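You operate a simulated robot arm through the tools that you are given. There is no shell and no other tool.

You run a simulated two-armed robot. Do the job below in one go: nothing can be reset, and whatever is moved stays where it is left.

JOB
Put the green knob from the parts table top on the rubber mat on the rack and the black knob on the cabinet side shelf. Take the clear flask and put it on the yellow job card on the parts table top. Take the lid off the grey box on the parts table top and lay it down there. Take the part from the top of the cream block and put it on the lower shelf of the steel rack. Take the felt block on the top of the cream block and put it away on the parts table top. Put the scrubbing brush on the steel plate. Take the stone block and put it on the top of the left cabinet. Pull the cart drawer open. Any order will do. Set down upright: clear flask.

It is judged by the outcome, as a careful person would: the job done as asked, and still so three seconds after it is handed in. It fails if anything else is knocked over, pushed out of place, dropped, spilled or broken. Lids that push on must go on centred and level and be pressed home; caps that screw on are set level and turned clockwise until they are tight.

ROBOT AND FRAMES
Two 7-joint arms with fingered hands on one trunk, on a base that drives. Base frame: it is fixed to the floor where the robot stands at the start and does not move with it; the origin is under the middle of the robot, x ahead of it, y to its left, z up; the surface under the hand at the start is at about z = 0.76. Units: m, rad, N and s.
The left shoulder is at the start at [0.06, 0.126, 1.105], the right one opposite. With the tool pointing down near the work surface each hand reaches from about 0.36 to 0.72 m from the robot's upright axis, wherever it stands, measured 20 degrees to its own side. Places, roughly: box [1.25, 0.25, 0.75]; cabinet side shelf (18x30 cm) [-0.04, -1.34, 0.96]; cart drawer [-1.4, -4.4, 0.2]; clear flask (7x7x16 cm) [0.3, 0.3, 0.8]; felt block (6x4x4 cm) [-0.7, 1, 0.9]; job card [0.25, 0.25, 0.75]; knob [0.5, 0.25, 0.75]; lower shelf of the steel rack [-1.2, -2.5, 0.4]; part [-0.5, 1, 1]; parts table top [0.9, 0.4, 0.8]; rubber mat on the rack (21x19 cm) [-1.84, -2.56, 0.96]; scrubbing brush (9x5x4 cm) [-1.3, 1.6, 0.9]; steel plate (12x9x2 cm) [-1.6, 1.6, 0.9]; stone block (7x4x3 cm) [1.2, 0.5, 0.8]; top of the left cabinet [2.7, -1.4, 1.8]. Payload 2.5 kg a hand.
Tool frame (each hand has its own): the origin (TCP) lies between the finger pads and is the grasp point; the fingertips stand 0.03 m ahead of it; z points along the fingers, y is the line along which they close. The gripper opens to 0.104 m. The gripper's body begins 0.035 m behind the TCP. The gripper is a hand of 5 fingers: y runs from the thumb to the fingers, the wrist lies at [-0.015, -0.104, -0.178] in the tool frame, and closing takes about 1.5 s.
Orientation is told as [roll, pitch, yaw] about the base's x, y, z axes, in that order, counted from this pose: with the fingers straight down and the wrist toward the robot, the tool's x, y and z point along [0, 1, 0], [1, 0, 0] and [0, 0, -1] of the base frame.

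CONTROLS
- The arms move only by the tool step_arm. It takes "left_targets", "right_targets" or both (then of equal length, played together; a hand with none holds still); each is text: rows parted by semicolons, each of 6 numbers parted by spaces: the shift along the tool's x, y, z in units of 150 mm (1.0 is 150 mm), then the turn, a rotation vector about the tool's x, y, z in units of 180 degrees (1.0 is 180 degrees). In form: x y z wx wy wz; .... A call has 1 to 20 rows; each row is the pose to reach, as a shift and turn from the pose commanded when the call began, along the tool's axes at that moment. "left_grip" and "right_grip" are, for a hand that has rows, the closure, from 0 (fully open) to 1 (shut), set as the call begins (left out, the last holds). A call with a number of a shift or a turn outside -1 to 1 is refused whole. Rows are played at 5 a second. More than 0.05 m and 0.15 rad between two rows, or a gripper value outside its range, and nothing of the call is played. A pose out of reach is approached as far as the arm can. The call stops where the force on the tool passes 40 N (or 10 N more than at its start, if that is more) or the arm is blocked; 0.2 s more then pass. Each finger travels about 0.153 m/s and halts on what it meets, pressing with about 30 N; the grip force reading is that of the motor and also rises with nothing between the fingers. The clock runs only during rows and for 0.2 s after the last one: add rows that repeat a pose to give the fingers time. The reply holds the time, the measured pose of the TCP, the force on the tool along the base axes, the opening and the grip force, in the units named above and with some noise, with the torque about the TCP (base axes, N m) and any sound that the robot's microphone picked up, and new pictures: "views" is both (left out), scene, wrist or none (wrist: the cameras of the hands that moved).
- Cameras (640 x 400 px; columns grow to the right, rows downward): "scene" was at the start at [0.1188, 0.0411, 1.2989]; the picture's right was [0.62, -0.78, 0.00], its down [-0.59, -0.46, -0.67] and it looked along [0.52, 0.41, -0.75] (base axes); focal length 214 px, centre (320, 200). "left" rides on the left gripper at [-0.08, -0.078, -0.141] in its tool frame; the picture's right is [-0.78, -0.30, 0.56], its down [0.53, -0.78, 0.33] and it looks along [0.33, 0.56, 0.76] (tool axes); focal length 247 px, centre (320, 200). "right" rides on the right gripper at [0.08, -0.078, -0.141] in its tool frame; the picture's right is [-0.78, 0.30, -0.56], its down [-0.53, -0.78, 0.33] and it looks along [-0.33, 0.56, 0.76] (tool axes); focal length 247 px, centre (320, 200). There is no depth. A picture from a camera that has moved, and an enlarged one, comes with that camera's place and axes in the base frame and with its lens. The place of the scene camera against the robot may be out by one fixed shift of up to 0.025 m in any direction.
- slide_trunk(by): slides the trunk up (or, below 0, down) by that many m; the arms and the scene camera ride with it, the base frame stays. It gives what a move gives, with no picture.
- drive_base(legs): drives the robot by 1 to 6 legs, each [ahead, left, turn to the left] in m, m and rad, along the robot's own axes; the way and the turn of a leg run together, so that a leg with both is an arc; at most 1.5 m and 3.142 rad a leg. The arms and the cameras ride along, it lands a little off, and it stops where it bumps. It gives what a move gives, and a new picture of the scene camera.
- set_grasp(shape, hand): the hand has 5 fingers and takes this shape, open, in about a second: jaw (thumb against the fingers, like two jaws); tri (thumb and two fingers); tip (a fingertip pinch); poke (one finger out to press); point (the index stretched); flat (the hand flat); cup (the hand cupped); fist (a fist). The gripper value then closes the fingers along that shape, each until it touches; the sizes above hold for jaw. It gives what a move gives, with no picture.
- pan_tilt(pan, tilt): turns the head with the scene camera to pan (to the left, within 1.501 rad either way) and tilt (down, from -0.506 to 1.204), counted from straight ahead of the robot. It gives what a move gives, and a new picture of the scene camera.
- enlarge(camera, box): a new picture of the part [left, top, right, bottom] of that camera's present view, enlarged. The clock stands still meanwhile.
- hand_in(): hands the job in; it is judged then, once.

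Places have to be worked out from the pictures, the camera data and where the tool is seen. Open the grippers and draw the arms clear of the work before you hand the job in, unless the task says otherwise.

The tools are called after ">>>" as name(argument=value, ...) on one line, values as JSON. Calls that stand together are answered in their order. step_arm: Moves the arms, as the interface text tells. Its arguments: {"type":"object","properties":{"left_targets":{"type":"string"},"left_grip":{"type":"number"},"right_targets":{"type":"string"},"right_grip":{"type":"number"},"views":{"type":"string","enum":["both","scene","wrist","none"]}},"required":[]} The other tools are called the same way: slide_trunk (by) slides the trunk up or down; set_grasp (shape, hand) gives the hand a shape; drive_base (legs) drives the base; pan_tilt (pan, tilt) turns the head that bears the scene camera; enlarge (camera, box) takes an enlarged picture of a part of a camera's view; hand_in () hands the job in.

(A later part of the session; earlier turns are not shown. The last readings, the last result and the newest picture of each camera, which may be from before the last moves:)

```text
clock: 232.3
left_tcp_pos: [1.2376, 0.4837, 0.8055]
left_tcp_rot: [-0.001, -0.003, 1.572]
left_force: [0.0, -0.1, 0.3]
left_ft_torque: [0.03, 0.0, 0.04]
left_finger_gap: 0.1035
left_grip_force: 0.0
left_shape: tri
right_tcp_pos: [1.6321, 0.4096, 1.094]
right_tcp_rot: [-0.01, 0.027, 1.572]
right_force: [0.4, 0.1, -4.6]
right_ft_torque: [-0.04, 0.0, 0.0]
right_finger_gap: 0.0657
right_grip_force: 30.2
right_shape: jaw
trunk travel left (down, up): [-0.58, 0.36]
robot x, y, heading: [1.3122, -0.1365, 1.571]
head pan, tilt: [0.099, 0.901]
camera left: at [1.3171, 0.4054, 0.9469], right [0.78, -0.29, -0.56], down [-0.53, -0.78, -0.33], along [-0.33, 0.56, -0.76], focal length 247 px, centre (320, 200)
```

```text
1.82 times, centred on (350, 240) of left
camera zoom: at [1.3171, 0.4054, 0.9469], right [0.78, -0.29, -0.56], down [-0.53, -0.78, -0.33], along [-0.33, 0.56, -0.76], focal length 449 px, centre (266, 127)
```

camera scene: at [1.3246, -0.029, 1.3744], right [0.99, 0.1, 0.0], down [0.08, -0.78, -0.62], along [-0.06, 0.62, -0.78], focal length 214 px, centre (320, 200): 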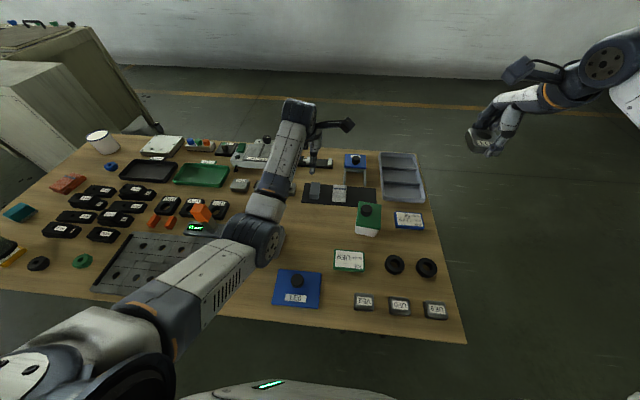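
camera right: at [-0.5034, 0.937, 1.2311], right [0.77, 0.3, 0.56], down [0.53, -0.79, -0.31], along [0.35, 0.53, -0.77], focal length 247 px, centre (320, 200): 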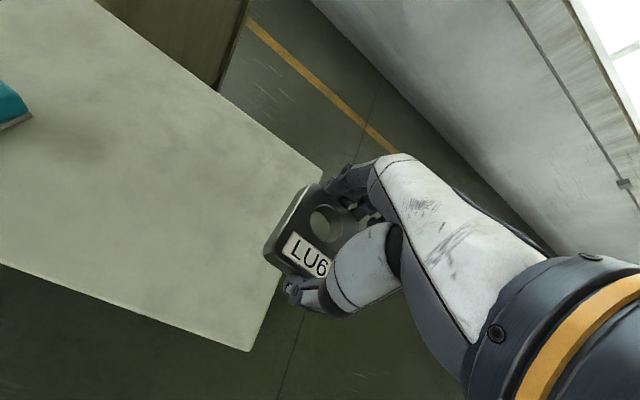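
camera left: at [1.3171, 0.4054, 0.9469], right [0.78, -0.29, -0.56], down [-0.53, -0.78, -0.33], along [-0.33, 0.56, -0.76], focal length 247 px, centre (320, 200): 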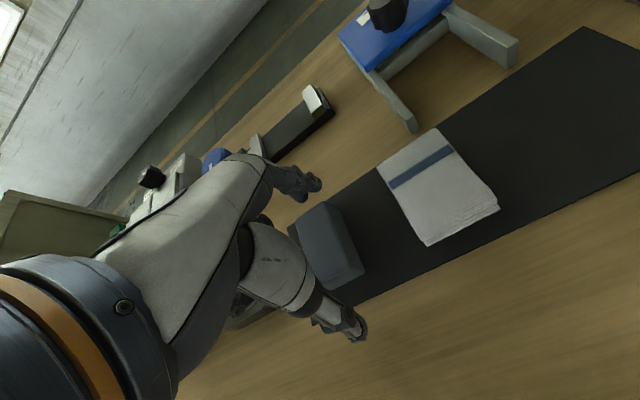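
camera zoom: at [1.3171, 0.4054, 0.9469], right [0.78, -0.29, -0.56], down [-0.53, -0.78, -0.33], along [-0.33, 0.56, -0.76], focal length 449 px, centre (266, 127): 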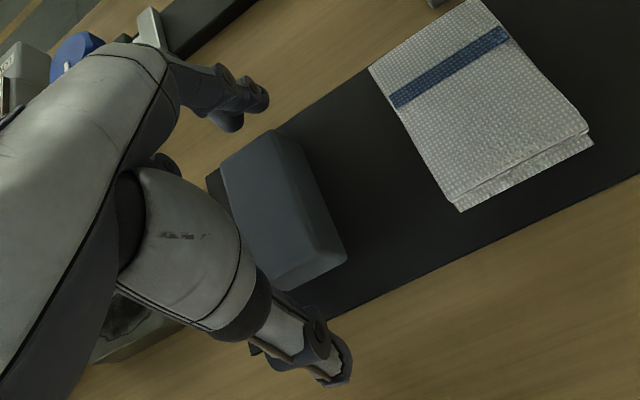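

>>> step_arm(left_targets="0 0 0.03 0 0 0; 0 0 0.03 0 0 0", views="none")

>>> step_arm(left_targets="0 0 0 0 0 0; 0 0 0 0 0 0; 0 0 0 0 0 0; 0 0 0 0 0 0; 0 0 0 0 0 0; 0 0 0 0 0 0; 0 0 0 0 0 0", left_grip=1, views="none")

>>> step_arm(left_targets="0 0 -0.1 0 0 0; 0 0 -0.25 0 0 0; 0 0 -0.5 0 0 0; 0 0 -0.8 0 0 0; 0 0 -0.95 0 0 0; 0 0 -0.95 0 0 0", views="both")

```text
clock: 232.9
left_tcp_pos: [1.2374, 0.4827, 0.8014]
left_tcp_rot: [0.0, -0.002, 1.571]
left_force: [0.7, -0.3, -0.9]
left_ft_torque: [-0.02, 0.0, 0.0]
left_finger_gap: 0.1037
left_grip_force: 0.1
left_shape: tri
right_tcp_pos: [1.6328, 0.4109, 1.0932]
right_tcp_rot: [-0.011, 0.028, 1.572]
right_force: [-0.3, 0.3, -4.8]
right_ft_torque: [-0.01, 0.01, 0.0]
right_finger_gap: 0.0657
right_grip_force: 30.0
right_shape: jaw
trunk travel left (down, up): [-0.58, 0.36]
robot x, y, heading: [1.3134, -0.138, 1.576]
head pan, tilt: [0.099, 0.901]
```

```text
clock: 234.5
left_tcp_pos: [1.238, 0.4821, 0.8012]
left_tcp_rot: [-0.001, -0.003, 1.57]
left_force: [0.8, -0.7, -0.4]
left_ft_torque: [-0.01, 0.02, -0.01]
left_finger_gap: 0.0559
left_grip_force: 30.1
left_shape: tri
right_tcp_pos: [1.6326, 0.4113, 1.0932]
right_tcp_rot: [-0.01, 0.028, 1.572]
right_force: [0.0, -1.1, -5.5]
right_ft_torque: [-0.07, 0.0, 0.03]
right_finger_gap: 0.0656
right_grip_force: 30.0
right_shape: jaw
trunk travel left (down, up): [-0.58, 0.36]
robot x, y, heading: [1.3108, -0.1433, 1.577]
head pan, tilt: [0.099, 0.901]
```

```text
clock: 235.9
left_tcp_pos: [1.2367, 0.4826, 0.9425]
left_tcp_rot: [-0.001, -0.001, 1.572]
left_force: [0.4, 0.0, -0.9]
left_ft_torque: [-0.02, 0.0, -0.05]
left_finger_gap: 0.0559
left_grip_force: 30.2
left_shape: tri
right_tcp_pos: [1.6321, 0.4109, 1.0933]
right_tcp_rot: [-0.01, 0.029, 1.571]
right_force: [-0.8, 0.1, -4.9]
right_ft_torque: [-0.03, 0.0, 0.0]
right_finger_gap: 0.0655
right_grip_force: 29.8
right_shape: jaw
trunk travel left (down, up): [-0.58, 0.36]
robot x, y, heading: [1.316, -0.1393, 1.581]
head pan, tilt: [0.099, 0.901]
camera scene: at [1.3245, -0.0289, 1.3743], right [0.99, 0.1, 0.0], down [0.08, -0.78, -0.62], along [-0.06, 0.62, -0.78], focal length 214 px, centre (320, 200)
camera left: at [1.3162, 0.4055, 1.0852], right [0.78, -0.3, -0.56], down [-0.53, -0.78, -0.33], along [-0.33, 0.56, -0.76], focal length 247 px, centre (320, 200)
```

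scene: 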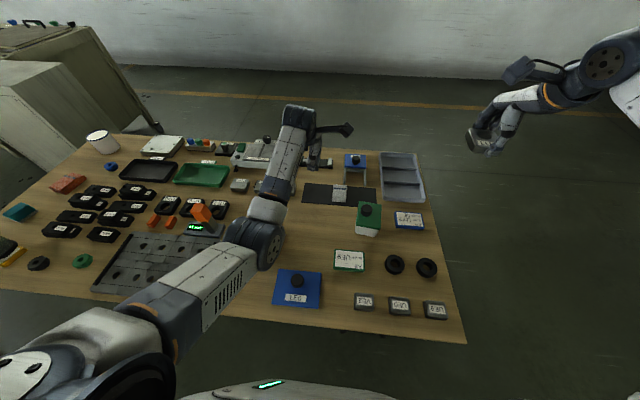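
left: 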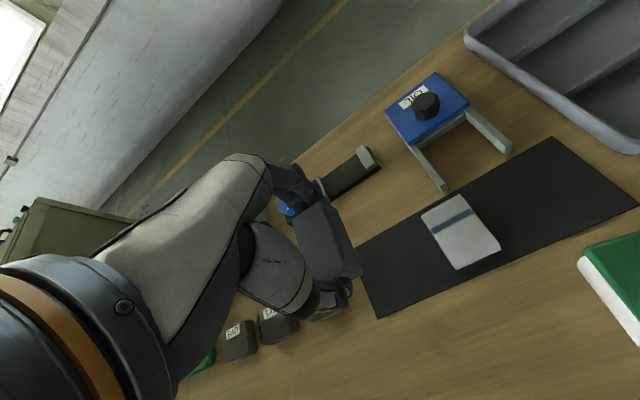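

Stone block is gripped and lifted; the cloth and strip are undisturbed. I raise the hand, back away from the table, and turn toward the left cabinet.

>>> step_arm(left_targets="0 0 -0.25 0 0 0; 0 0 -0.5 0 0 0; 0 -0.1 -0.8 0 0 0; 0 -0.2 -1.0 0 0 0", views="none")

>>> drive_base(legs=[[-0.4, 0, 0], [0, 0, -1.57]])

>>> pan_tilt(pan=-0.5, tilt=0.2)

```text
clock: 236.9
left_tcp_pos: [1.2365, 0.4536, 1.0934]
left_tcp_rot: [0.001, -0.001, 1.571]
left_force: [0.0, -0.4, -1.2]
left_ft_torque: [-0.03, 0.01, 0.03]
left_finger_gap: 0.0557
left_grip_force: 29.6
left_shape: tri
right_tcp_pos: [1.6324, 0.4107, 1.0947]
right_tcp_rot: [-0.01, 0.029, 1.572]
right_force: [-0.4, 0.6, -5.5]
right_ft_torque: [-0.01, -0.02, 0.0]
right_finger_gap: 0.0657
right_grip_force: 29.6
right_shape: jaw
trunk travel left (down, up): [-0.58, 0.36]
robot x, y, heading: [1.3139, -0.1395, 1.574]
head pan, tilt: [0.099, 0.901]
```

```text
clock: 243.2
left_tcp_pos: [1.9071, -0.451, 1.093]
left_tcp_rot: [-0.001, -0.002, 0.012]
left_force: [-0.7, 0.4, -2.4]
left_ft_torque: [-0.03, -0.02, 0.04]
left_finger_gap: 0.0553
left_grip_force: 30.3
left_shape: tri
right_tcp_pos: [1.8694, -0.8449, 1.0948]
right_tcp_rot: [-0.011, 0.029, 0.015]
right_force: [0.0, -0.4, -5.0]
right_ft_torque: [0.0, 0.06, -0.02]
right_finger_gap: 0.0654
right_grip_force: 29.7
right_shape: jaw
trunk travel left (down, up): [-0.58, 0.36]
robot x, y, heading: [1.319, -0.5351, 0.015]
head pan, tilt: [0.099, 0.901]
camera scene: at [1.4508, -0.5324, 1.3743], right [0.12, -0.99, 0.0], down [-0.78, -0.09, -0.62], along [0.62, 0.07, -0.78], focal length 214 px, centre (320, 200)
```

scene: 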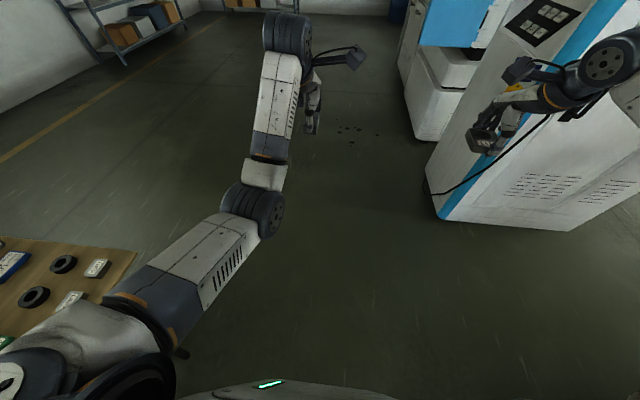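

```text
clock: 244.3
left_tcp_pos: [1.9068, -0.4489, 1.0932]
left_tcp_rot: [-0.001, -0.002, 0.013]
left_force: [0.6, 0.2, -1.3]
left_ft_torque: [0.03, 0.01, 0.0]
left_finger_gap: 0.0551
left_grip_force: 29.8
left_shape: tri
right_tcp_pos: [1.8688, -0.8449, 1.0944]
right_tcp_rot: [-0.01, 0.028, 0.015]
right_force: [0.9, 0.4, -4.7]
right_ft_torque: [-0.01, -0.01, 0.02]
right_finger_gap: 0.0654
right_grip_force: 30.3
right_shape: jaw
trunk travel left (down, up): [-0.58, 0.36]
robot x, y, heading: [1.3157, -0.5366, 0.019]
head pan, tilt: [-0.499, 0.201]
camera scene: at [1.4584, -0.5843, 1.4358], right [-0.46, -0.89, 0.0], down [-0.18, 0.09, -0.98], along [0.87, -0.45, -0.2], focal length 214 px, centre (320, 200)
```

scene: 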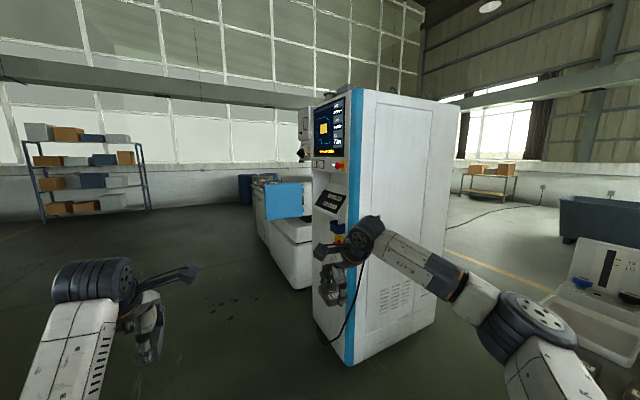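

The tall white cabinet's near corner is around (2.45, -1.34) with its top at about z 1.8. I'll approach that corner diagonally. First I pull the right hand (with the part) in closer, then drive nearer and look.

>>> step_arm(right_targets="0.05 -0.25 0 0 0 0; 0.1 -0.5 0 0 0 0; 0.2 -0.75 0 0 0 0; 0.3 -1.0 0 0 0 0; 0.3 -1.0 0 0 0 0", views="none")

>>> drive_base(legs=[[0.6, -0.25, 0], [0, 0, -0.8]])

>>> pan_tilt(pan=0.0, tilt=0.0)

```text
clock: 245.5
left_tcp_pos: [1.9084, -0.4501, 1.0916]
left_tcp_rot: [0.0, -0.002, 0.013]
left_force: [0.2, -0.5, -0.8]
left_ft_torque: [0.0, 0.01, -0.02]
left_finger_gap: 0.0556
left_grip_force: 29.7
left_shape: tri
right_tcp_pos: [1.7186, -0.8018, 1.0972]
right_tcp_rot: [-0.011, 0.028, 0.014]
right_force: [0.4, -0.6, -4.4]
right_ft_torque: [-0.01, 0.05, 0.0]
right_finger_gap: 0.0651
right_grip_force: 30.3
right_shape: jaw
trunk travel left (down, up): [-0.58, 0.36]
robot x, y, heading: [1.3185, -0.533, 0.012]
head pan, tilt: [-0.499, 0.201]
```

```text
clock: 251.2
left_tcp_pos: [2.3939, -1.1317, 1.0924]
left_tcp_rot: [0.0, -0.001, -0.779]
left_force: [0.2, 0.0, -1.1]
left_ft_torque: [-0.01, 0.01, -0.07]
left_finger_gap: 0.0552
left_grip_force: 30.3
left_shape: tri
right_tcp_pos: [2.0112, -1.2462, 1.0971]
right_tcp_rot: [-0.011, 0.027, -0.775]
right_force: [0.3, 0.2, -5.5]
right_ft_torque: [0.01, 0.03, 0.02]
right_finger_gap: 0.065
right_grip_force: 29.4
right_shape: jaw
trunk travel left (down, up): [-0.58, 0.36]
robot x, y, heading: [1.9218, -0.7731, -0.773]
head pan, tilt: [-0.499, 0.201]
camera scene: at [1.9933, -0.8984, 1.4359], right [-0.96, -0.29, 0.0], down [-0.06, 0.19, -0.98], along [0.29, -0.94, -0.2], focal length 214 px, centre (320, 200)
```

scene: 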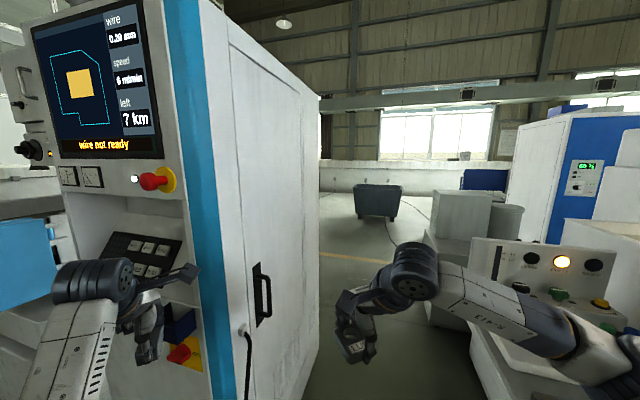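

```text
clock: 252.1
left_tcp_pos: [2.3952, -1.132, 1.093]
left_tcp_rot: [0.0, -0.002, -0.778]
left_force: [0.2, -0.8, -1.0]
left_ft_torque: [0.0, 0.04, 0.0]
left_finger_gap: 0.0552
left_grip_force: 29.9
left_shape: tri
right_tcp_pos: [2.0111, -1.2461, 1.0969]
right_tcp_rot: [-0.01, 0.027, -0.775]
right_force: [-0.3, 0.8, -5.7]
right_ft_torque: [-0.03, 0.05, -0.02]
right_finger_gap: 0.0652
right_grip_force: 29.9
right_shape: jaw
trunk travel left (down, up): [-0.58, 0.36]
robot x, y, heading: [1.9199, -0.7718, -0.77]
head pan, tilt: [0.0, 0.0]
camera scene: at [2.0303, -0.8723, 1.4543], right [-0.7, -0.71, 0.0], down [0.0, 0.0, -1.0], along [0.71, -0.7, 0.0], focal length 214 px, centre (320, 200)
```

scene: 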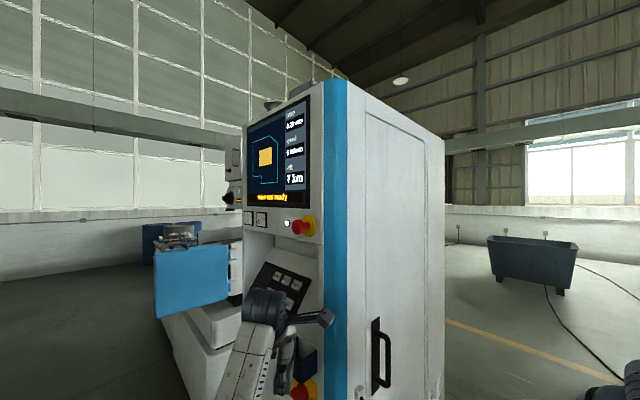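

The cabinet's near corner is about (2.42, -1.34) with the top near z 1.8. I raise the trunk fully, then bring the left hand back and up, with a slight 10° forward pitch for reach.

>>> slide_trunk(by=0.36)

>>> step_arm(left_targets="0 -0.2 -0.2 -0.01 0 0; 0 -0.4 -0.4 -0.02 0 0; 0 -0.6 -0.6 -0.03 0 0; 0 -0.8 -0.8 -0.04 0 0; 0 -1.0 -1.0 -0.0556 0 0; 0 -1.0 -1.0 -0.0556 0 0", views="none")

>>> step_arm(left_targets="0 -0.05 -0.25 0 0 0; 0 -0.1 -0.5 0 0 0; 0 -0.15 -0.75 0 0 0; 0 -0.2 -1.0 0 0 0; 0 -0.2 -1.0 0 0 0", views="scene")

```text
clock: 255.6
left_tcp_pos: [2.3941, -1.1323, 1.4524]
left_tcp_rot: [-0.002, -0.003, -0.777]
left_force: [-0.2, 0.4, -1.5]
left_ft_torque: [0.0, 0.03, 0.01]
left_finger_gap: 0.0554
left_grip_force: 30.3
left_shape: tri
right_tcp_pos: [2.0116, -1.247, 1.4575]
right_tcp_rot: [-0.011, 0.028, -0.775]
right_force: [-0.1, 0.0, -4.7]
right_ft_torque: [0.06, 0.05, 0.0]
right_finger_gap: 0.0655
right_grip_force: 30.3
right_shape: jaw
trunk travel left (down, up): [-0.94, 0.0]
robot x, y, heading: [1.9212, -0.77, -0.775]
head pan, tilt: [0.0, 0.0]
```

```text
clock: 257.0
left_tcp_pos: [2.3539, -1.0917, 1.5713]
left_tcp_rot: [0.0, -0.175, -0.779]
left_force: [-0.3, 0.0, -0.9]
left_ft_torque: [0.03, 0.02, 0.02]
left_finger_gap: 0.055
left_grip_force: 29.9
left_shape: tri
left hand out of reach, approached as far as the arm can: row 3, 4, 5, 6
right_tcp_pos: [2.0116, -1.2477, 1.458]
right_tcp_rot: [-0.01, 0.029, -0.775]
right_force: [0.1, 0.2, -4.7]
right_ft_torque: [0.02, 0.05, 0.01]
right_finger_gap: 0.0654
right_grip_force: 30.2
right_shape: jaw
trunk travel left (down, up): [-0.94, 0.0]
robot x, y, heading: [1.9204, -0.774, -0.772]
head pan, tilt: [0.0, 0.0]
```

```text
clock: 258.2
left_tcp_pos: [2.3458, -1.0837, 1.7311]
left_tcp_rot: [-0.002, -0.174, -0.779]
left_force: [0.3, 0.8, -1.0]
left_ft_torque: [0.0, -0.03, 0.0]
left_finger_gap: 0.0549
left_grip_force: 29.9
left_shape: tri
left hand out of reach, approached as far as the arm can: row 1, 2, 3, 4, 5
right_tcp_pos: [2.0128, -1.2477, 1.4565]
right_tcp_rot: [-0.009, 0.029, -0.775]
right_force: [0.7, -0.4, -5.9]
right_ft_torque: [0.03, 0.04, 0.0]
right_finger_gap: 0.0654
right_grip_force: 29.9
right_shape: jaw
trunk travel left (down, up): [-0.94, 0.0]
robot x, y, heading: [1.9215, -0.7726, -0.776]
head pan, tilt: [0.0, 0.0]
camera scene: at [2.0311, -0.8729, 1.8142], right [-0.7, -0.72, 0.0], down [0.0, 0.0, -1.0], along [0.72, -0.7, 0.0], focal length 214 px, centre (320, 200)
```

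scene: 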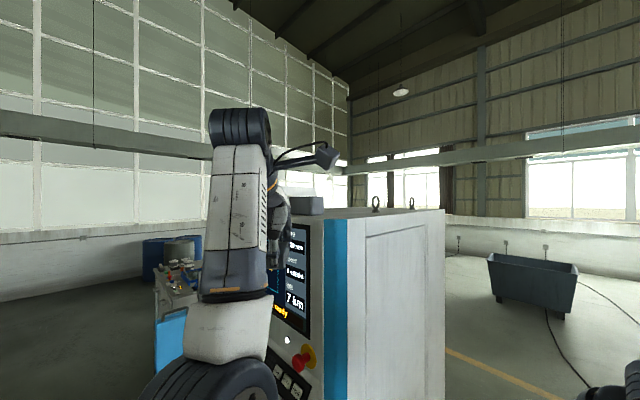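

I can now just see the cabinet's top with eye bolts and a small grey box on it. I check the left wrist camera for a view of the top and its corner.

>>> enlarge(camera="left", box=[0, 0, 640, 400])

>>> enlarge(camera="scene", box=[260, 150, 460, 275])

```text
1.00 times, centred on (320, 200) of left (not enlarged: the box is as wide or as high as the picture)
camera zoom: at [2.2168, -1.0692, 1.8571], right [-0.68, -0.42, -0.6], down [-0.13, 0.88, -0.46], along [0.72, -0.24, -0.65], focal length 247 px, centre (320, 200)
```

zoom: 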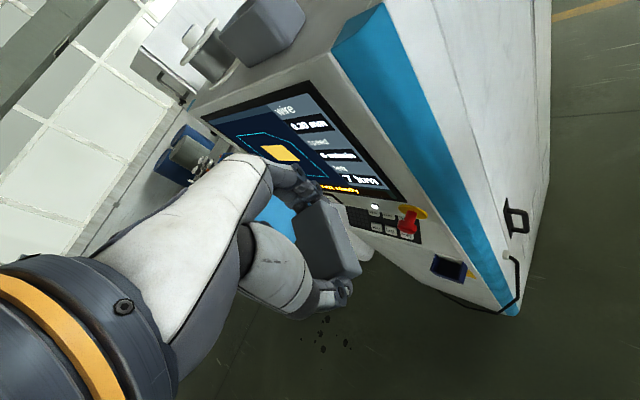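

```text
3.20 times, centred on (360, 212) of scene
camera zoom: at [2.0311, -0.8729, 1.8142], right [-0.7, -0.72, 0.0], down [0.0, 0.0, -1.0], along [0.72, -0.7, 0.0], focal length 686 px, centre (192, 160)
```

zoom: 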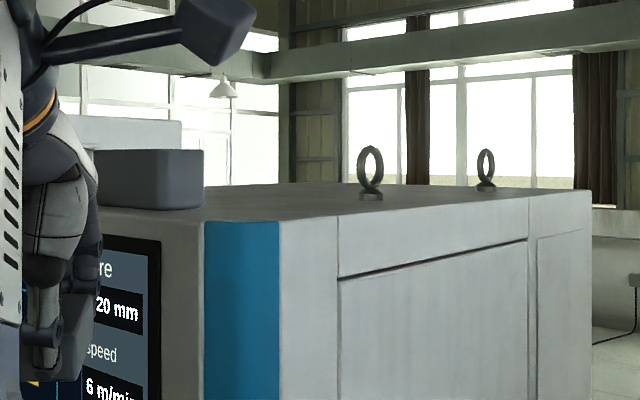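

Refined: corner about (2.375, -1.293), top z≈1.766; a free area lies right inside the corner. I pull the hand back and higher so the stone clears the top before moving in.

>>> step_arm(left_targets="0 -0.2 -0.1 0 0 0; 0 -0.4 -0.25 0 0 0; 0 -0.6 -0.45 0 0 0; 0 -0.66 -0.7 0 0 0; 0 -0.66 -0.9 0 0 0; 0 -0.66 -1.0 0 0 0; 0 -0.66 -1.0 0 0 0", views="none")

```text
clock: 259.1
left_tcp_pos: [2.3488, -1.0589, 1.7268]
left_tcp_rot: [-0.005, 0.088, -0.738]
left_force: [-0.6, 0.0, -2.0]
left_ft_torque: [-0.02, 0.02, 0.01]
left_finger_gap: 0.0551
left_grip_force: 29.9
left_shape: tri
left hand out of reach, approached as far as the arm can: row 1, 2, 3, 4
right_tcp_pos: [2.0125, -1.2489, 1.4541]
right_tcp_rot: [-0.01, 0.033, -0.775]
right_force: [0.0, -0.5, -5.2]
right_ft_torque: [0.01, 0.01, 0.0]
right_finger_gap: 0.0653
right_grip_force: 29.7
right_shape: jaw
trunk travel left (down, up): [-0.94, 0.0]
robot x, y, heading: [1.9165, -0.7716, -0.775]
head pan, tilt: [0.0, 0.0]
stopped in row 4 (left hand): the arm was blocked; the commanded pose is now the measured one
```

The wrist can't bend that far with the fingers straight down at this height. I pitch the hand about 30° forward, which eases the wrist, and raise it.

>>> step_arm(left_targets="0 0.05 -0.05 -0.035 0 0; 0 0.05 -0.15 -0.07 0 0; 0 0.05 -0.3 -0.105 0 0; 0 0 -0.5 -0.14 0 0; 0 0 -0.7 -0.17 0 0; 0 0 -0.85 -0.195 0 0; 0 0 -1.0 -0.195 0 0; 0 0 -1.0 -0.195 0 0", views="scene")

```text
clock: 260.9
left_tcp_pos: [2.355, -1.0659, 1.8757]
left_tcp_rot: [-0.005, -0.527, -0.74]
left_force: [0.4, 0.3, -1.9]
left_ft_torque: [0.02, 0.01, 0.01]
left_finger_gap: 0.0547
left_grip_force: 30.0
left_shape: tri
right_tcp_pos: [2.0124, -1.2474, 1.4574]
right_tcp_rot: [-0.009, 0.03, -0.775]
right_force: [-0.3, -0.8, -5.1]
right_ft_torque: [0.02, 0.05, 0.02]
right_finger_gap: 0.065
right_grip_force: 30.5
right_shape: jaw
trunk travel left (down, up): [-0.94, 0.0]
robot x, y, heading: [1.9225, -0.7739, -0.772]
head pan, tilt: [0.0, 0.0]
camera scene: at [2.0306, -0.8727, 1.8143], right [-0.7, -0.72, 0.0], down [0.0, 0.0, -1.0], along [0.72, -0.7, 0.0], focal length 214 px, centre (320, 200)
```

scene: 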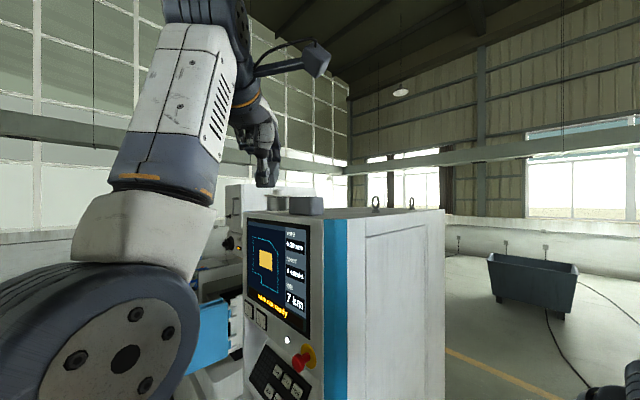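

The hand is now at z 1.876 with the stone clear of the cabinet's top height. I drive in so the stone is above the free area inside the corner (target (2.455, -1.40)).

>>> drive_base(legs=[[0, -0.17, 0], [0.3, 0, 0]])

>>> enlarge(camera="left", box=[0, 0, 640, 400])

```text
clock: 264.1
left_tcp_pos: [2.448, -1.3965, 1.8768]
left_tcp_rot: [-0.003, -0.528, -0.738]
left_force: [0.1, 0.4, -1.6]
left_ft_torque: [-0.01, 0.03, -0.02]
left_finger_gap: 0.0547
left_grip_force: 30.3
left_shape: tri
right_tcp_pos: [2.1063, -1.5778, 1.4576]
right_tcp_rot: [-0.01, 0.028, -0.774]
right_force: [0.5, -0.7, -6.1]
right_ft_torque: [0.01, 0.01, 0.02]
right_finger_gap: 0.0653
right_grip_force: 30.6
right_shape: jaw
trunk travel left (down, up): [-0.94, 0.0]
robot x, y, heading: [2.017, -1.1034, -0.768]
head pan, tilt: [0.0, 0.0]
camera scene: at [2.125, -1.2028, 1.8145], right [-0.7, -0.72, 0.0], down [0.0, 0.0, -1.0], along [0.72, -0.7, 0.0], focal length 214 px, centre (320, 200)
```

scene: 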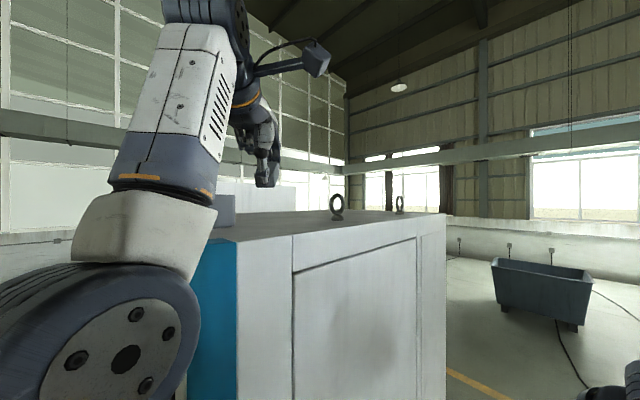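

```text
1.00 times, centred on (320, 200) of left (not enlarged: the box is as wide or as high as the picture)
camera zoom: at [2.2934, -1.3623, 1.961], right [-0.51, -0.59, -0.63], down [-0.01, 0.73, -0.68], along [0.86, -0.34, -0.38], focal length 247 px, centre (320, 200)
```

zoom: 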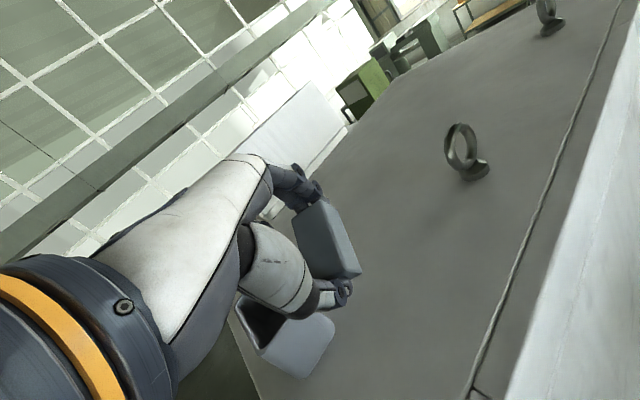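

The left camera shows the free top surface; the small grey box is just left of the stone. I shift 5 cm further in and 2 cm right to keep clear of it.

>>> drive_base(legs=[[0.05, -0.025, 0]])

>>> enlarge(camera="left", box=[0, 0, 640, 400])

```text
clock: 265.0
left_tcp_pos: [2.4679, -1.4459, 1.8784]
left_tcp_rot: [-0.006, -0.533, -0.738]
left_force: [-0.2, 0.5, -0.7]
left_ft_torque: [0.02, 0.0, -0.01]
left_finger_gap: 0.0545
left_grip_force: 30.3
left_shape: tri
right_tcp_pos: [2.1237, -1.6261, 1.459]
right_tcp_rot: [-0.01, 0.027, -0.774]
right_force: [0.1, -0.1, -4.2]
right_ft_torque: [0.04, 0.01, 0.0]
right_finger_gap: 0.0649
right_grip_force: 29.8
right_shape: jaw
trunk travel left (down, up): [-0.94, 0.0]
robot x, y, heading: [2.0317, -1.1554, -0.774]
head pan, tilt: [0.0, 0.0]
camera scene: at [2.1421, -1.2514, 1.8148], right [-0.7, -0.72, 0.0], down [0.0, 0.0, -1.0], along [0.72, -0.7, 0.0], focal length 214 px, centre (320, 200)
```

scene: 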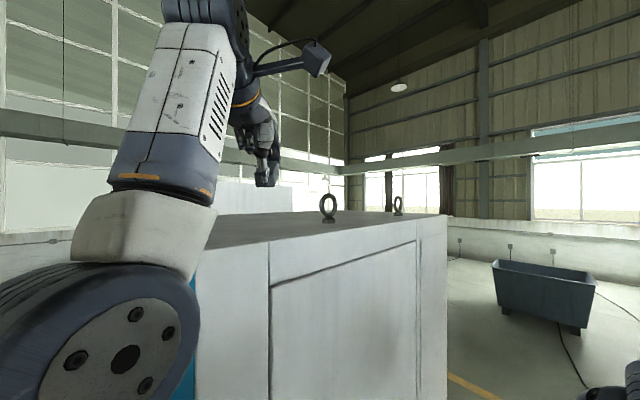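

```text
1.00 times, centred on (320, 200) of left (not enlarged: the box is as wide or as high as the picture)
camera zoom: at [2.3102, -1.4101, 1.9621], right [-0.51, -0.59, -0.63], down [-0.01, 0.73, -0.68], along [0.86, -0.34, -0.38], focal length 247 px, centre (320, 200)
```

zoom: 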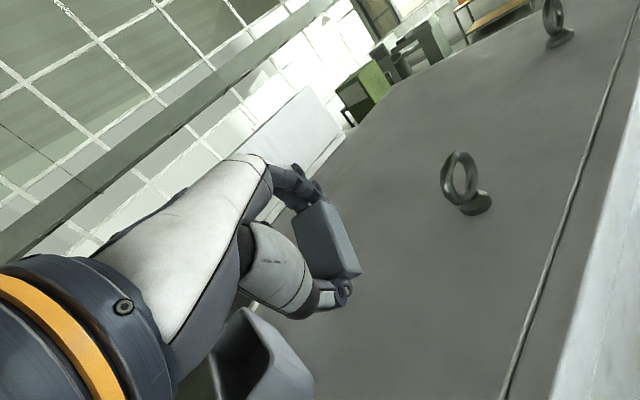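

The stone is above a clear part of the top. I lower it vertically toward the surface.

>>> step_arm(left_targets="0 -0.05 0.086 0 0 0; 0 -0.1 0.172 0 0 0; 0 -0.14 0.237 0 0 0; 0 -0.14 0.237 0 0 0", views="none")

>>> step_arm(left_targets="0 -0.01 0.017 0 0 0; 0 -0.02 0.034 0 0 0; 0 -0.03 0.051 0 0 0", views="wrist")

```text
clock: 266.0
left_tcp_pos: [2.4665, -1.4471, 1.8353]
left_tcp_rot: [-0.004, -0.532, -0.739]
left_force: [0.0, 0.5, -0.8]
left_ft_torque: [0.03, 0.03, 0.0]
left_finger_gap: 0.0546
left_grip_force: 29.8
left_shape: tri
right_tcp_pos: [2.1251, -1.6286, 1.4573]
right_tcp_rot: [-0.012, 0.027, -0.775]
right_force: [0.4, 1.6, -5.0]
right_ft_torque: [-0.01, 0.04, -0.02]
right_finger_gap: 0.0651
right_grip_force: 30.5
right_shape: jaw
trunk travel left (down, up): [-0.94, 0.0]
robot x, y, heading: [2.0303, -1.1587, -0.775]
head pan, tilt: [0.0, 0.0]
```

```text
clock: 266.8
left_tcp_pos: [2.4647, -1.4473, 1.8281]
left_tcp_rot: [-0.003, -0.532, -0.737]
left_force: [-0.6, -0.2, -1.4]
left_ft_torque: [-0.01, 0.01, -0.01]
left_finger_gap: 0.0548
left_grip_force: 30.4
left_shape: tri
right_tcp_pos: [2.1241, -1.6291, 1.4568]
right_tcp_rot: [-0.01, 0.027, -0.776]
right_force: [-0.3, 0.7, -5.4]
right_ft_torque: [0.01, 0.06, 0.01]
right_finger_gap: 0.0651
right_grip_force: 30.1
right_shape: jaw
trunk travel left (down, up): [-0.94, 0.0]
robot x, y, heading: [2.032, -1.1548, -0.775]
head pan, tilt: [0.0, 0.0]
camera left: at [2.3083, -1.4137, 1.9119], right [-0.5, -0.59, -0.63], down [-0.01, 0.73, -0.68], along [0.86, -0.34, -0.38], focal length 247 px, centre (320, 200)
```

left: 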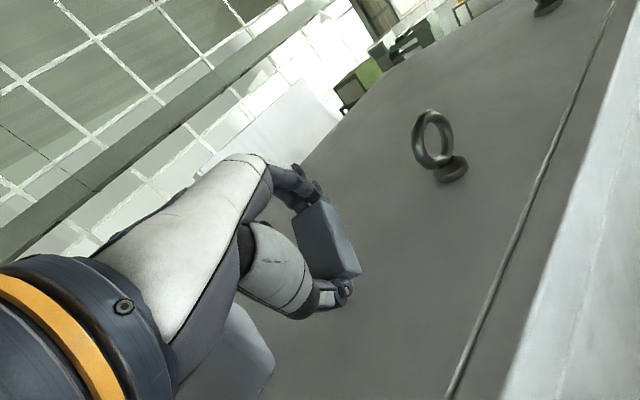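

>>> step_arm(left_targets="0 -0.01 0.017 0 0 0; 0 -0.02 0.034 0 0 0; 0 -0.03 0.051 0 0 0; 0 -0.04 0.068 0 0 0", views="none")

>>> step_arm(left_targets="0 -0.008 0.014 0 0 0; 0 -0.016 0.028 0 0 0; 0 -0.024 0.041 0 0 0", views="none")

```text
clock: 267.8
left_tcp_pos: [2.4568, -1.4449, 1.8194]
left_tcp_rot: [-0.002, -0.538, -0.738]
left_force: [0.1, -0.2, -0.8]
left_ft_torque: [-0.01, 0.02, 0.0]
left_finger_gap: 0.0549
left_grip_force: 30.3
left_shape: tri
right_tcp_pos: [2.1177, -1.6267, 1.4585]
right_tcp_rot: [-0.008, 0.023, -0.775]
right_force: [-0.5, 0.1, -4.9]
right_ft_torque: [0.0, 0.03, 0.0]
right_finger_gap: 0.0652
right_grip_force: 29.6
right_shape: jaw
trunk travel left (down, up): [-0.94, 0.0]
robot x, y, heading: [2.0315, -1.1558, -0.768]
head pan, tilt: [0.0, 0.0]
```

```text
clock: 268.6
left_tcp_pos: [2.4524, -1.4435, 1.8139]
left_tcp_rot: [0.0, -0.54, -0.74]
left_force: [0.7, -0.7, -1.1]
left_ft_torque: [0.02, 0.01, 0.03]
left_finger_gap: 0.0546
left_grip_force: 29.9
left_shape: tri
right_tcp_pos: [2.1139, -1.6246, 1.46]
right_tcp_rot: [-0.005, 0.021, -0.776]
right_force: [0.0, 0.6, -5.7]
right_ft_torque: [-0.02, 0.05, 0.02]
right_finger_gap: 0.0652
right_grip_force: 29.8
right_shape: jaw
trunk travel left (down, up): [-0.94, 0.0]
robot x, y, heading: [2.0336, -1.1573, -0.779]
head pan, tilt: [0.0, 0.0]
```

Both hands shifted ~1 cm sideways during that descent, so some part of the left arm is probably touching the cabinet. I stop, go back up 2 cm and look.

>>> step_arm(left_targets="0 0.03 -0.05 0 0 0; 0 0.06 -0.1 0 0 0; 0 0.08 -0.135 0 0 0; 0 0.08 -0.135 0 0 0", views="both")

>>> pan_tilt(pan=0.45, tilt=0.15)

```text
clock: 269.6
left_tcp_pos: [2.4607, -1.4481, 1.8342]
left_tcp_rot: [0.001, -0.536, -0.74]
left_force: [-0.3, 0.1, -2.4]
left_ft_torque: [-0.01, 0.02, -0.02]
left_finger_gap: 0.0547
left_grip_force: 29.7
left_shape: tri
right_tcp_pos: [2.1189, -1.6287, 1.4574]
right_tcp_rot: [-0.007, 0.024, -0.775]
right_force: [0.1, 0.0, -5.6]
right_ft_torque: [0.07, 0.02, -0.02]
right_finger_gap: 0.0651
right_grip_force: 30.4
right_shape: jaw
trunk travel left (down, up): [-0.94, 0.0]
robot x, y, heading: [2.0296, -1.157, -0.772]
head pan, tilt: [0.0, 0.0]
camera scene: at [2.1356, -1.2542, 1.8149], right [-0.7, -0.72, 0.0], down [0.01, 0.0, -1.0], along [0.72, -0.7, 0.0], focal length 214 px, centre (320, 200)
camera left: at [2.3035, -1.4134, 1.9171], right [-0.5, -0.59, -0.63], down [-0.01, 0.73, -0.68], along [0.86, -0.34, -0.37], focal length 247 px, centre (320, 200)
```

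scene: 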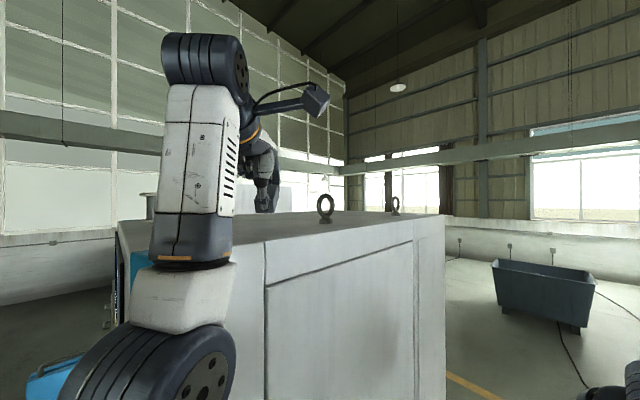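
left: 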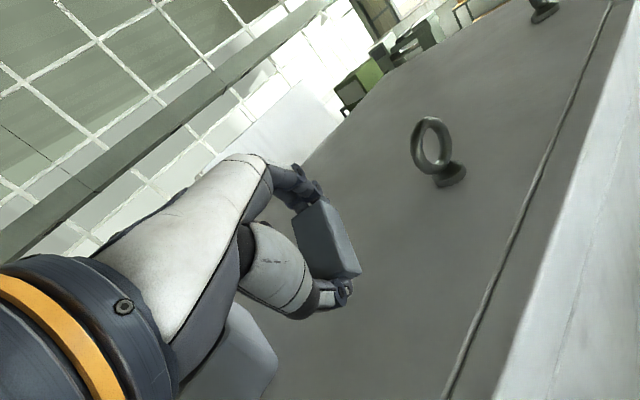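

```text
clock: 270.5
left_tcp_pos: [2.4604, -1.4475, 1.8343]
left_tcp_rot: [0.0, -0.537, -0.739]
left_force: [0.5, 0.2, -1.5]
left_ft_torque: [0.04, 0.02, 0.0]
left_finger_gap: 0.0543
left_grip_force: 29.8
left_shape: tri
right_tcp_pos: [2.1195, -1.6278, 1.4584]
right_tcp_rot: [-0.007, 0.024, -0.775]
right_force: [-0.4, 0.1, -5.6]
right_ft_torque: [0.04, 0.04, -0.03]
right_finger_gap: 0.0652
right_grip_force: 30.2
right_shape: jaw
trunk travel left (down, up): [-0.94, 0.0]
robot x, y, heading: [2.0336, -1.1564, -0.772]
head pan, tilt: [0.45, 0.15]
camera scene: at [2.1592, -1.2208, 1.8013], right [-0.32, -0.95, 0.0], down [-0.14, 0.05, -0.99], along [0.94, -0.31, -0.14], focal length 214 px, centre (320, 200)
```

scene: 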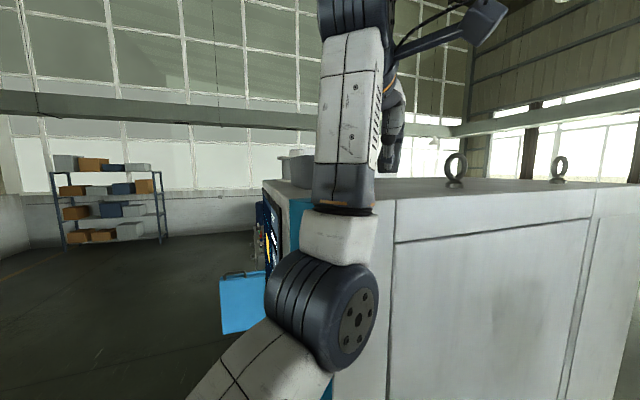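

The elbow is right next to the cabinet's corner. I'll back the base 7 cm and extend the arm instead, so the elbow moves away from the corner.

>>> step_arm(left_targets="0 0.05 -0.086 0 0 0; 0 0.08 -0.135 0 0 0; 0 0.08 -0.135 0 0 0", views="none")

>>> drive_base(legs=[[-0.07, 0, 0]])

>>> step_arm(left_targets="0 0.1 0.06 0 0 0; 0 0.2 0.12 0 0 0; 0 0.3 0.18 0 0 0; 0 0.34 0.29 0 0 0; 0 0.34 0.29 0 0 0", views="both")

```text
clock: 271.3
left_tcp_pos: [2.467, -1.4492, 1.8556]
left_tcp_rot: [-0.003, -0.529, -0.738]
left_force: [0.1, -0.5, -1.0]
left_ft_torque: [0.01, 0.04, 0.01]
left_finger_gap: 0.0546
left_grip_force: 30.1
left_shape: tri
right_tcp_pos: [2.1257, -1.6313, 1.4562]
right_tcp_rot: [-0.007, 0.029, -0.774]
right_force: [0.2, 0.7, -5.4]
right_ft_torque: [-0.01, 0.02, 0.02]
right_finger_gap: 0.0651
right_grip_force: 29.7
right_shape: jaw
trunk travel left (down, up): [-0.94, 0.0]
robot x, y, heading: [2.0339, -1.1575, -0.773]
head pan, tilt: [0.45, 0.15]
```

```text
clock: 272.3
left_tcp_pos: [2.4205, -1.4021, 1.8547]
left_tcp_rot: [-0.004, -0.526, -0.741]
left_force: [0.6, -0.3, -1.4]
left_ft_torque: [0.06, 0.08, 0.01]
left_finger_gap: 0.0547
left_grip_force: 29.7
left_shape: tri
right_tcp_pos: [2.0762, -1.5823, 1.4562]
right_tcp_rot: [-0.011, 0.029, -0.772]
right_force: [-0.5, -1.3, -5.3]
right_ft_torque: [0.01, 0.01, -0.02]
right_finger_gap: 0.0651
right_grip_force: 30.0
right_shape: jaw
trunk travel left (down, up): [-0.94, 0.0]
robot x, y, heading: [1.9858, -1.1078, -0.777]
head pan, tilt: [0.45, 0.15]
camera scene: at [2.1186, -1.175, 1.8004], right [-0.32, -0.95, 0.0], down [-0.14, 0.05, -0.99], along [0.94, -0.31, -0.15], focal length 214 px, centre (320, 200)
```

scene: 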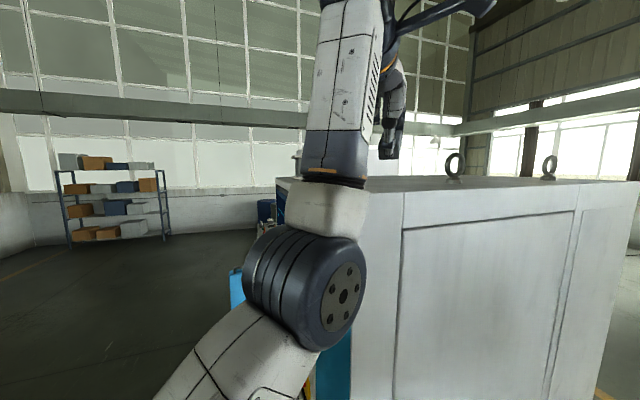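

```text
clock: 273.5
left_tcp_pos: [2.4675, -1.4448, 1.8433]
left_tcp_rot: [-0.003, -0.529, -0.738]
left_force: [-0.1, -0.4, -1.5]
left_ft_torque: [0.02, 0.01, -0.02]
left_finger_gap: 0.0544
left_grip_force: 30.0
left_shape: tri
right_tcp_pos: [2.0745, -1.5808, 1.4561]
right_tcp_rot: [-0.011, 0.029, -0.773]
right_force: [-0.3, -0.2, -4.7]
right_ft_torque: [0.01, 0.01, 0.0]
right_finger_gap: 0.0654
right_grip_force: 30.2
right_shape: jaw
trunk travel left (down, up): [-0.94, 0.0]
robot x, y, heading: [1.985, -1.1043, -0.776]
head pan, tilt: [0.45, 0.15]
camera scene: at [2.1167, -1.173, 1.8007], right [-0.32, -0.95, 0.0], down [-0.14, 0.05, -0.99], along [0.94, -0.31, -0.15], focal length 214 px, centre (320, 200)
camera left: at [2.3106, -1.4102, 1.927], right [-0.51, -0.59, -0.63], down [-0.01, 0.73, -0.68], along [0.86, -0.34, -0.38], focal length 247 px, centre (320, 200)
```

scene: 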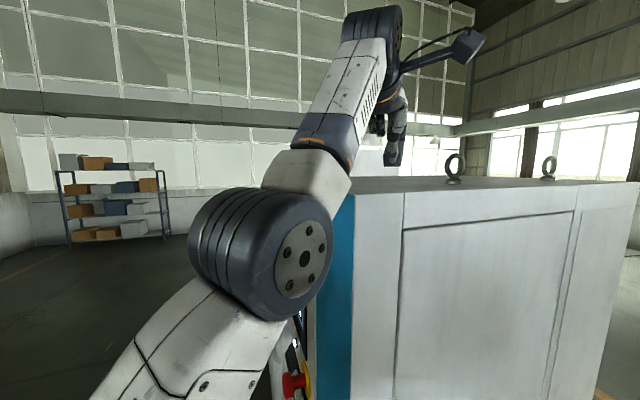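
left: 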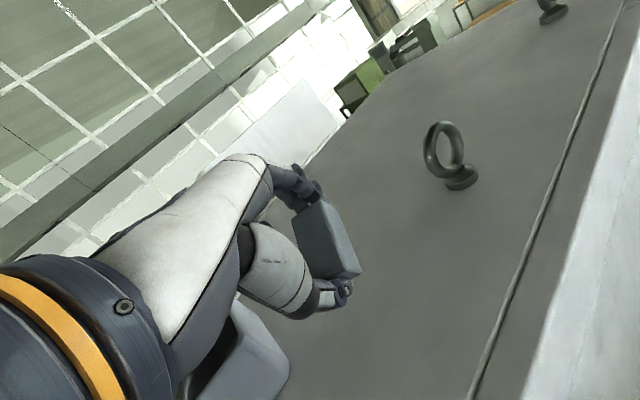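

The elbow is clear now and the stone is back over the same spot. I lower in small steps.

>>> step_arm(left_targets="0 -0.015 0.026 0 0 0; 0 -0.03 0.052 0 0 0; 0 -0.045 0.078 0 0 0; 0 -0.06 0.103 0 0 0", views="none")

>>> step_arm(left_targets="0 -0.008 0.014 0 0 0; 0 -0.016 0.028 0 0 0; 0 -0.024 0.041 0 0 0", views="none")

```text
clock: 274.5
left_tcp_pos: [2.468, -1.4452, 1.8252]
left_tcp_rot: [-0.003, -0.527, -0.739]
left_force: [0.0, -0.2, -1.3]
left_ft_torque: [-0.01, 0.0, -0.01]
left_finger_gap: 0.0546
left_grip_force: 29.8
left_shape: tri
right_tcp_pos: [2.0741, -1.5814, 1.4575]
right_tcp_rot: [-0.009, 0.029, -0.773]
right_force: [0.0, 0.8, -5.4]
right_ft_torque: [0.01, 0.04, 0.03]
right_finger_gap: 0.0653
right_grip_force: 30.2
right_shape: jaw
trunk travel left (down, up): [-0.94, 0.0]
robot x, y, heading: [1.984, -1.1045, -0.771]
head pan, tilt: [0.45, 0.15]
```

```text
clock: 275.3
left_tcp_pos: [2.4668, -1.4447, 1.8172]
left_tcp_rot: [-0.003, -0.526, -0.739]
left_force: [-0.2, -0.2, -2.2]
left_ft_torque: [0.01, 0.03, 0.01]
left_finger_gap: 0.0546
left_grip_force: 29.7
left_shape: tri
right_tcp_pos: [2.0745, -1.5818, 1.4571]
right_tcp_rot: [-0.01, 0.031, -0.774]
right_force: [-0.4, -0.1, -5.6]
right_ft_torque: [0.06, 0.04, -0.01]
right_finger_gap: 0.0652
right_grip_force: 29.6
right_shape: jaw
trunk travel left (down, up): [-0.94, 0.0]
robot x, y, heading: [1.9851, -1.109, -0.772]
head pan, tilt: [0.45, 0.15]
```

>>> step_arm(left_targets="0 -0.008 0.014 0 0 0; 0 -0.016 0.028 0 0 0; 0 -0.024 0.041 0 0 0", views="none")

>>> step_arm(left_targets="0 -0.008 0.014 0 0 0; 0 -0.016 0.028 0 0 0; 0 -0.024 0.041 0 0 0", views="both")

```text
clock: 276.1
left_tcp_pos: [2.467, -1.4454, 1.809]
left_tcp_rot: [-0.005, -0.525, -0.738]
left_force: [0.5, 0.7, -0.7]
left_ft_torque: [0.01, 0.02, 0.0]
left_finger_gap: 0.0545
left_grip_force: 29.8
left_shape: tri
right_tcp_pos: [2.076, -1.5809, 1.4554]
right_tcp_rot: [-0.011, 0.03, -0.773]
right_force: [-0.4, -0.1, -5.4]
right_ft_torque: [0.03, 0.01, 0.0]
right_finger_gap: 0.0653
right_grip_force: 30.1
right_shape: jaw
trunk travel left (down, up): [-0.94, 0.0]
robot x, y, heading: [1.9843, -1.106, -0.773]
head pan, tilt: [0.45, 0.15]
```

```text
clock: 276.9
left_tcp_pos: [2.4672, -1.4448, 1.8043]
left_tcp_rot: [-0.003, -0.534, -0.738]
left_force: [2.1, -1.5, 7.9]
left_ft_torque: [-0.06, -0.01, 0.04]
left_finger_gap: 0.0547
left_grip_force: 29.7
left_shape: tri
right_tcp_pos: [2.075, -1.5809, 1.4562]
right_tcp_rot: [-0.011, 0.028, -0.774]
right_force: [-0.1, -0.1, -5.2]
right_ft_torque: [0.07, 0.03, 0.01]
right_finger_gap: 0.065
right_grip_force: 30.4
right_shape: jaw
trunk travel left (down, up): [-0.94, 0.0]
robot x, y, heading: [1.9839, -1.1086, -0.77]
head pan, tilt: [0.45, 0.15]
camera scene: at [2.117, -1.1733, 1.8008], right [-0.32, -0.95, 0.0], down [-0.14, 0.05, -0.99], along [0.94, -0.31, -0.15], focal length 214 px, centre (320, 200)
camera left: at [2.3102, -1.4104, 1.888], right [-0.5, -0.59, -0.63], down [-0.01, 0.73, -0.68], along [0.86, -0.34, -0.37], focal length 247 px, centre (320, 200)
```

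scene: 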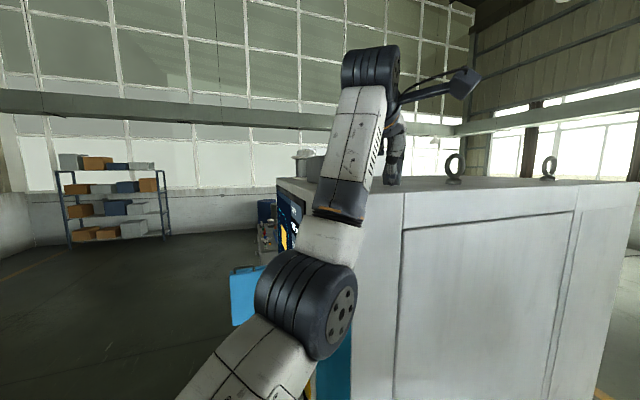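
left: 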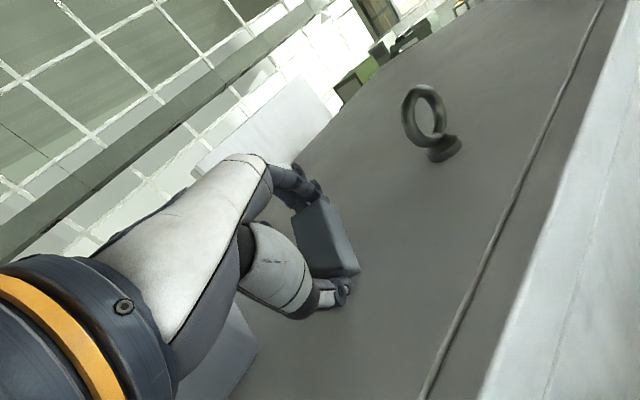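

The stone touches the top (9 N). I now loosen the grip gradually so it settles flat.

>>> step_arm(left_targets="0 0.004 -0.007 0 0 0; 0 0.004 -0.007 0 0 0; 0 0.004 -0.007 0 0 0", left_grip=0.45, views="wrist")

>>> step_arm(left_targets="0 0 0 0 0 0; 0 0 0 0 0 0; 0 0 0 0 0 0", left_grip=0.38, views="wrist")

```text
clock: 277.7
left_tcp_pos: [2.4679, -1.4447, 1.8052]
left_tcp_rot: [-0.003, -0.529, -0.739]
left_force: [1.6, -2.0, 8.6]
left_ft_torque: [0.02, 0.04, 0.05]
left_finger_gap: 0.0579
left_grip_force: 0.0
left_shape: tri
right_tcp_pos: [2.0747, -1.5806, 1.4565]
right_tcp_rot: [-0.011, 0.029, -0.774]
right_force: [0.0, -0.5, -5.3]
right_ft_torque: [-0.01, 0.02, -0.01]
right_finger_gap: 0.0652
right_grip_force: 30.1
right_shape: jaw
trunk travel left (down, up): [-0.94, 0.0]
robot x, y, heading: [1.9852, -1.1074, -0.773]
head pan, tilt: [0.45, 0.15]
camera left: at [2.3108, -1.4109, 1.8887], right [-0.51, -0.59, -0.63], down [-0.01, 0.73, -0.68], along [0.86, -0.34, -0.38], focal length 247 px, centre (320, 200)
```

left: 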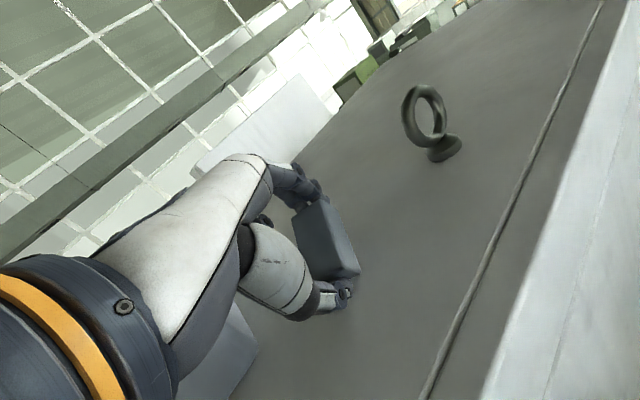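

```text
clock: 278.5
left_tcp_pos: [2.4683, -1.4439, 1.805]
left_tcp_rot: [-0.003, -0.529, -0.739]
left_force: [1.0, -1.3, 8.0]
left_ft_torque: [0.05, 0.05, -0.01]
left_finger_gap: 0.0606
left_grip_force: 0.0
left_shape: tri
right_tcp_pos: [2.0762, -1.5808, 1.4574]
right_tcp_rot: [-0.012, 0.029, -0.773]
right_force: [-0.1, -0.6, -5.0]
right_ft_torque: [0.04, 0.01, 0.01]
right_finger_gap: 0.0653
right_grip_force: 30.2
right_shape: jaw
trunk travel left (down, up): [-0.94, 0.0]
robot x, y, heading: [1.9819, -1.1067, -0.771]
head pan, tilt: [0.45, 0.15]
camera left: at [2.3107, -1.4107, 1.8885], right [-0.51, -0.59, -0.63], down [-0.01, 0.73, -0.68], along [0.86, -0.34, -0.38], focal length 247 px, centre (320, 200)
```

left: 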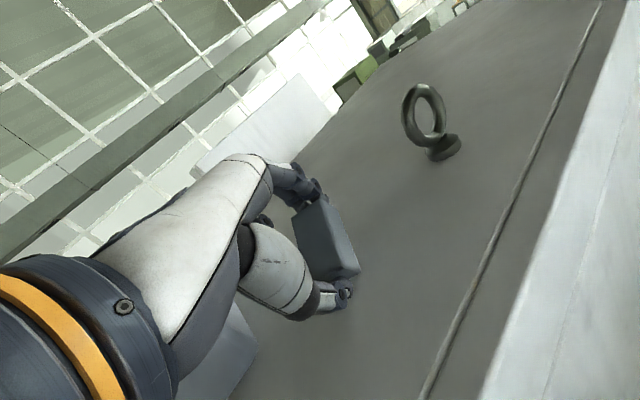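

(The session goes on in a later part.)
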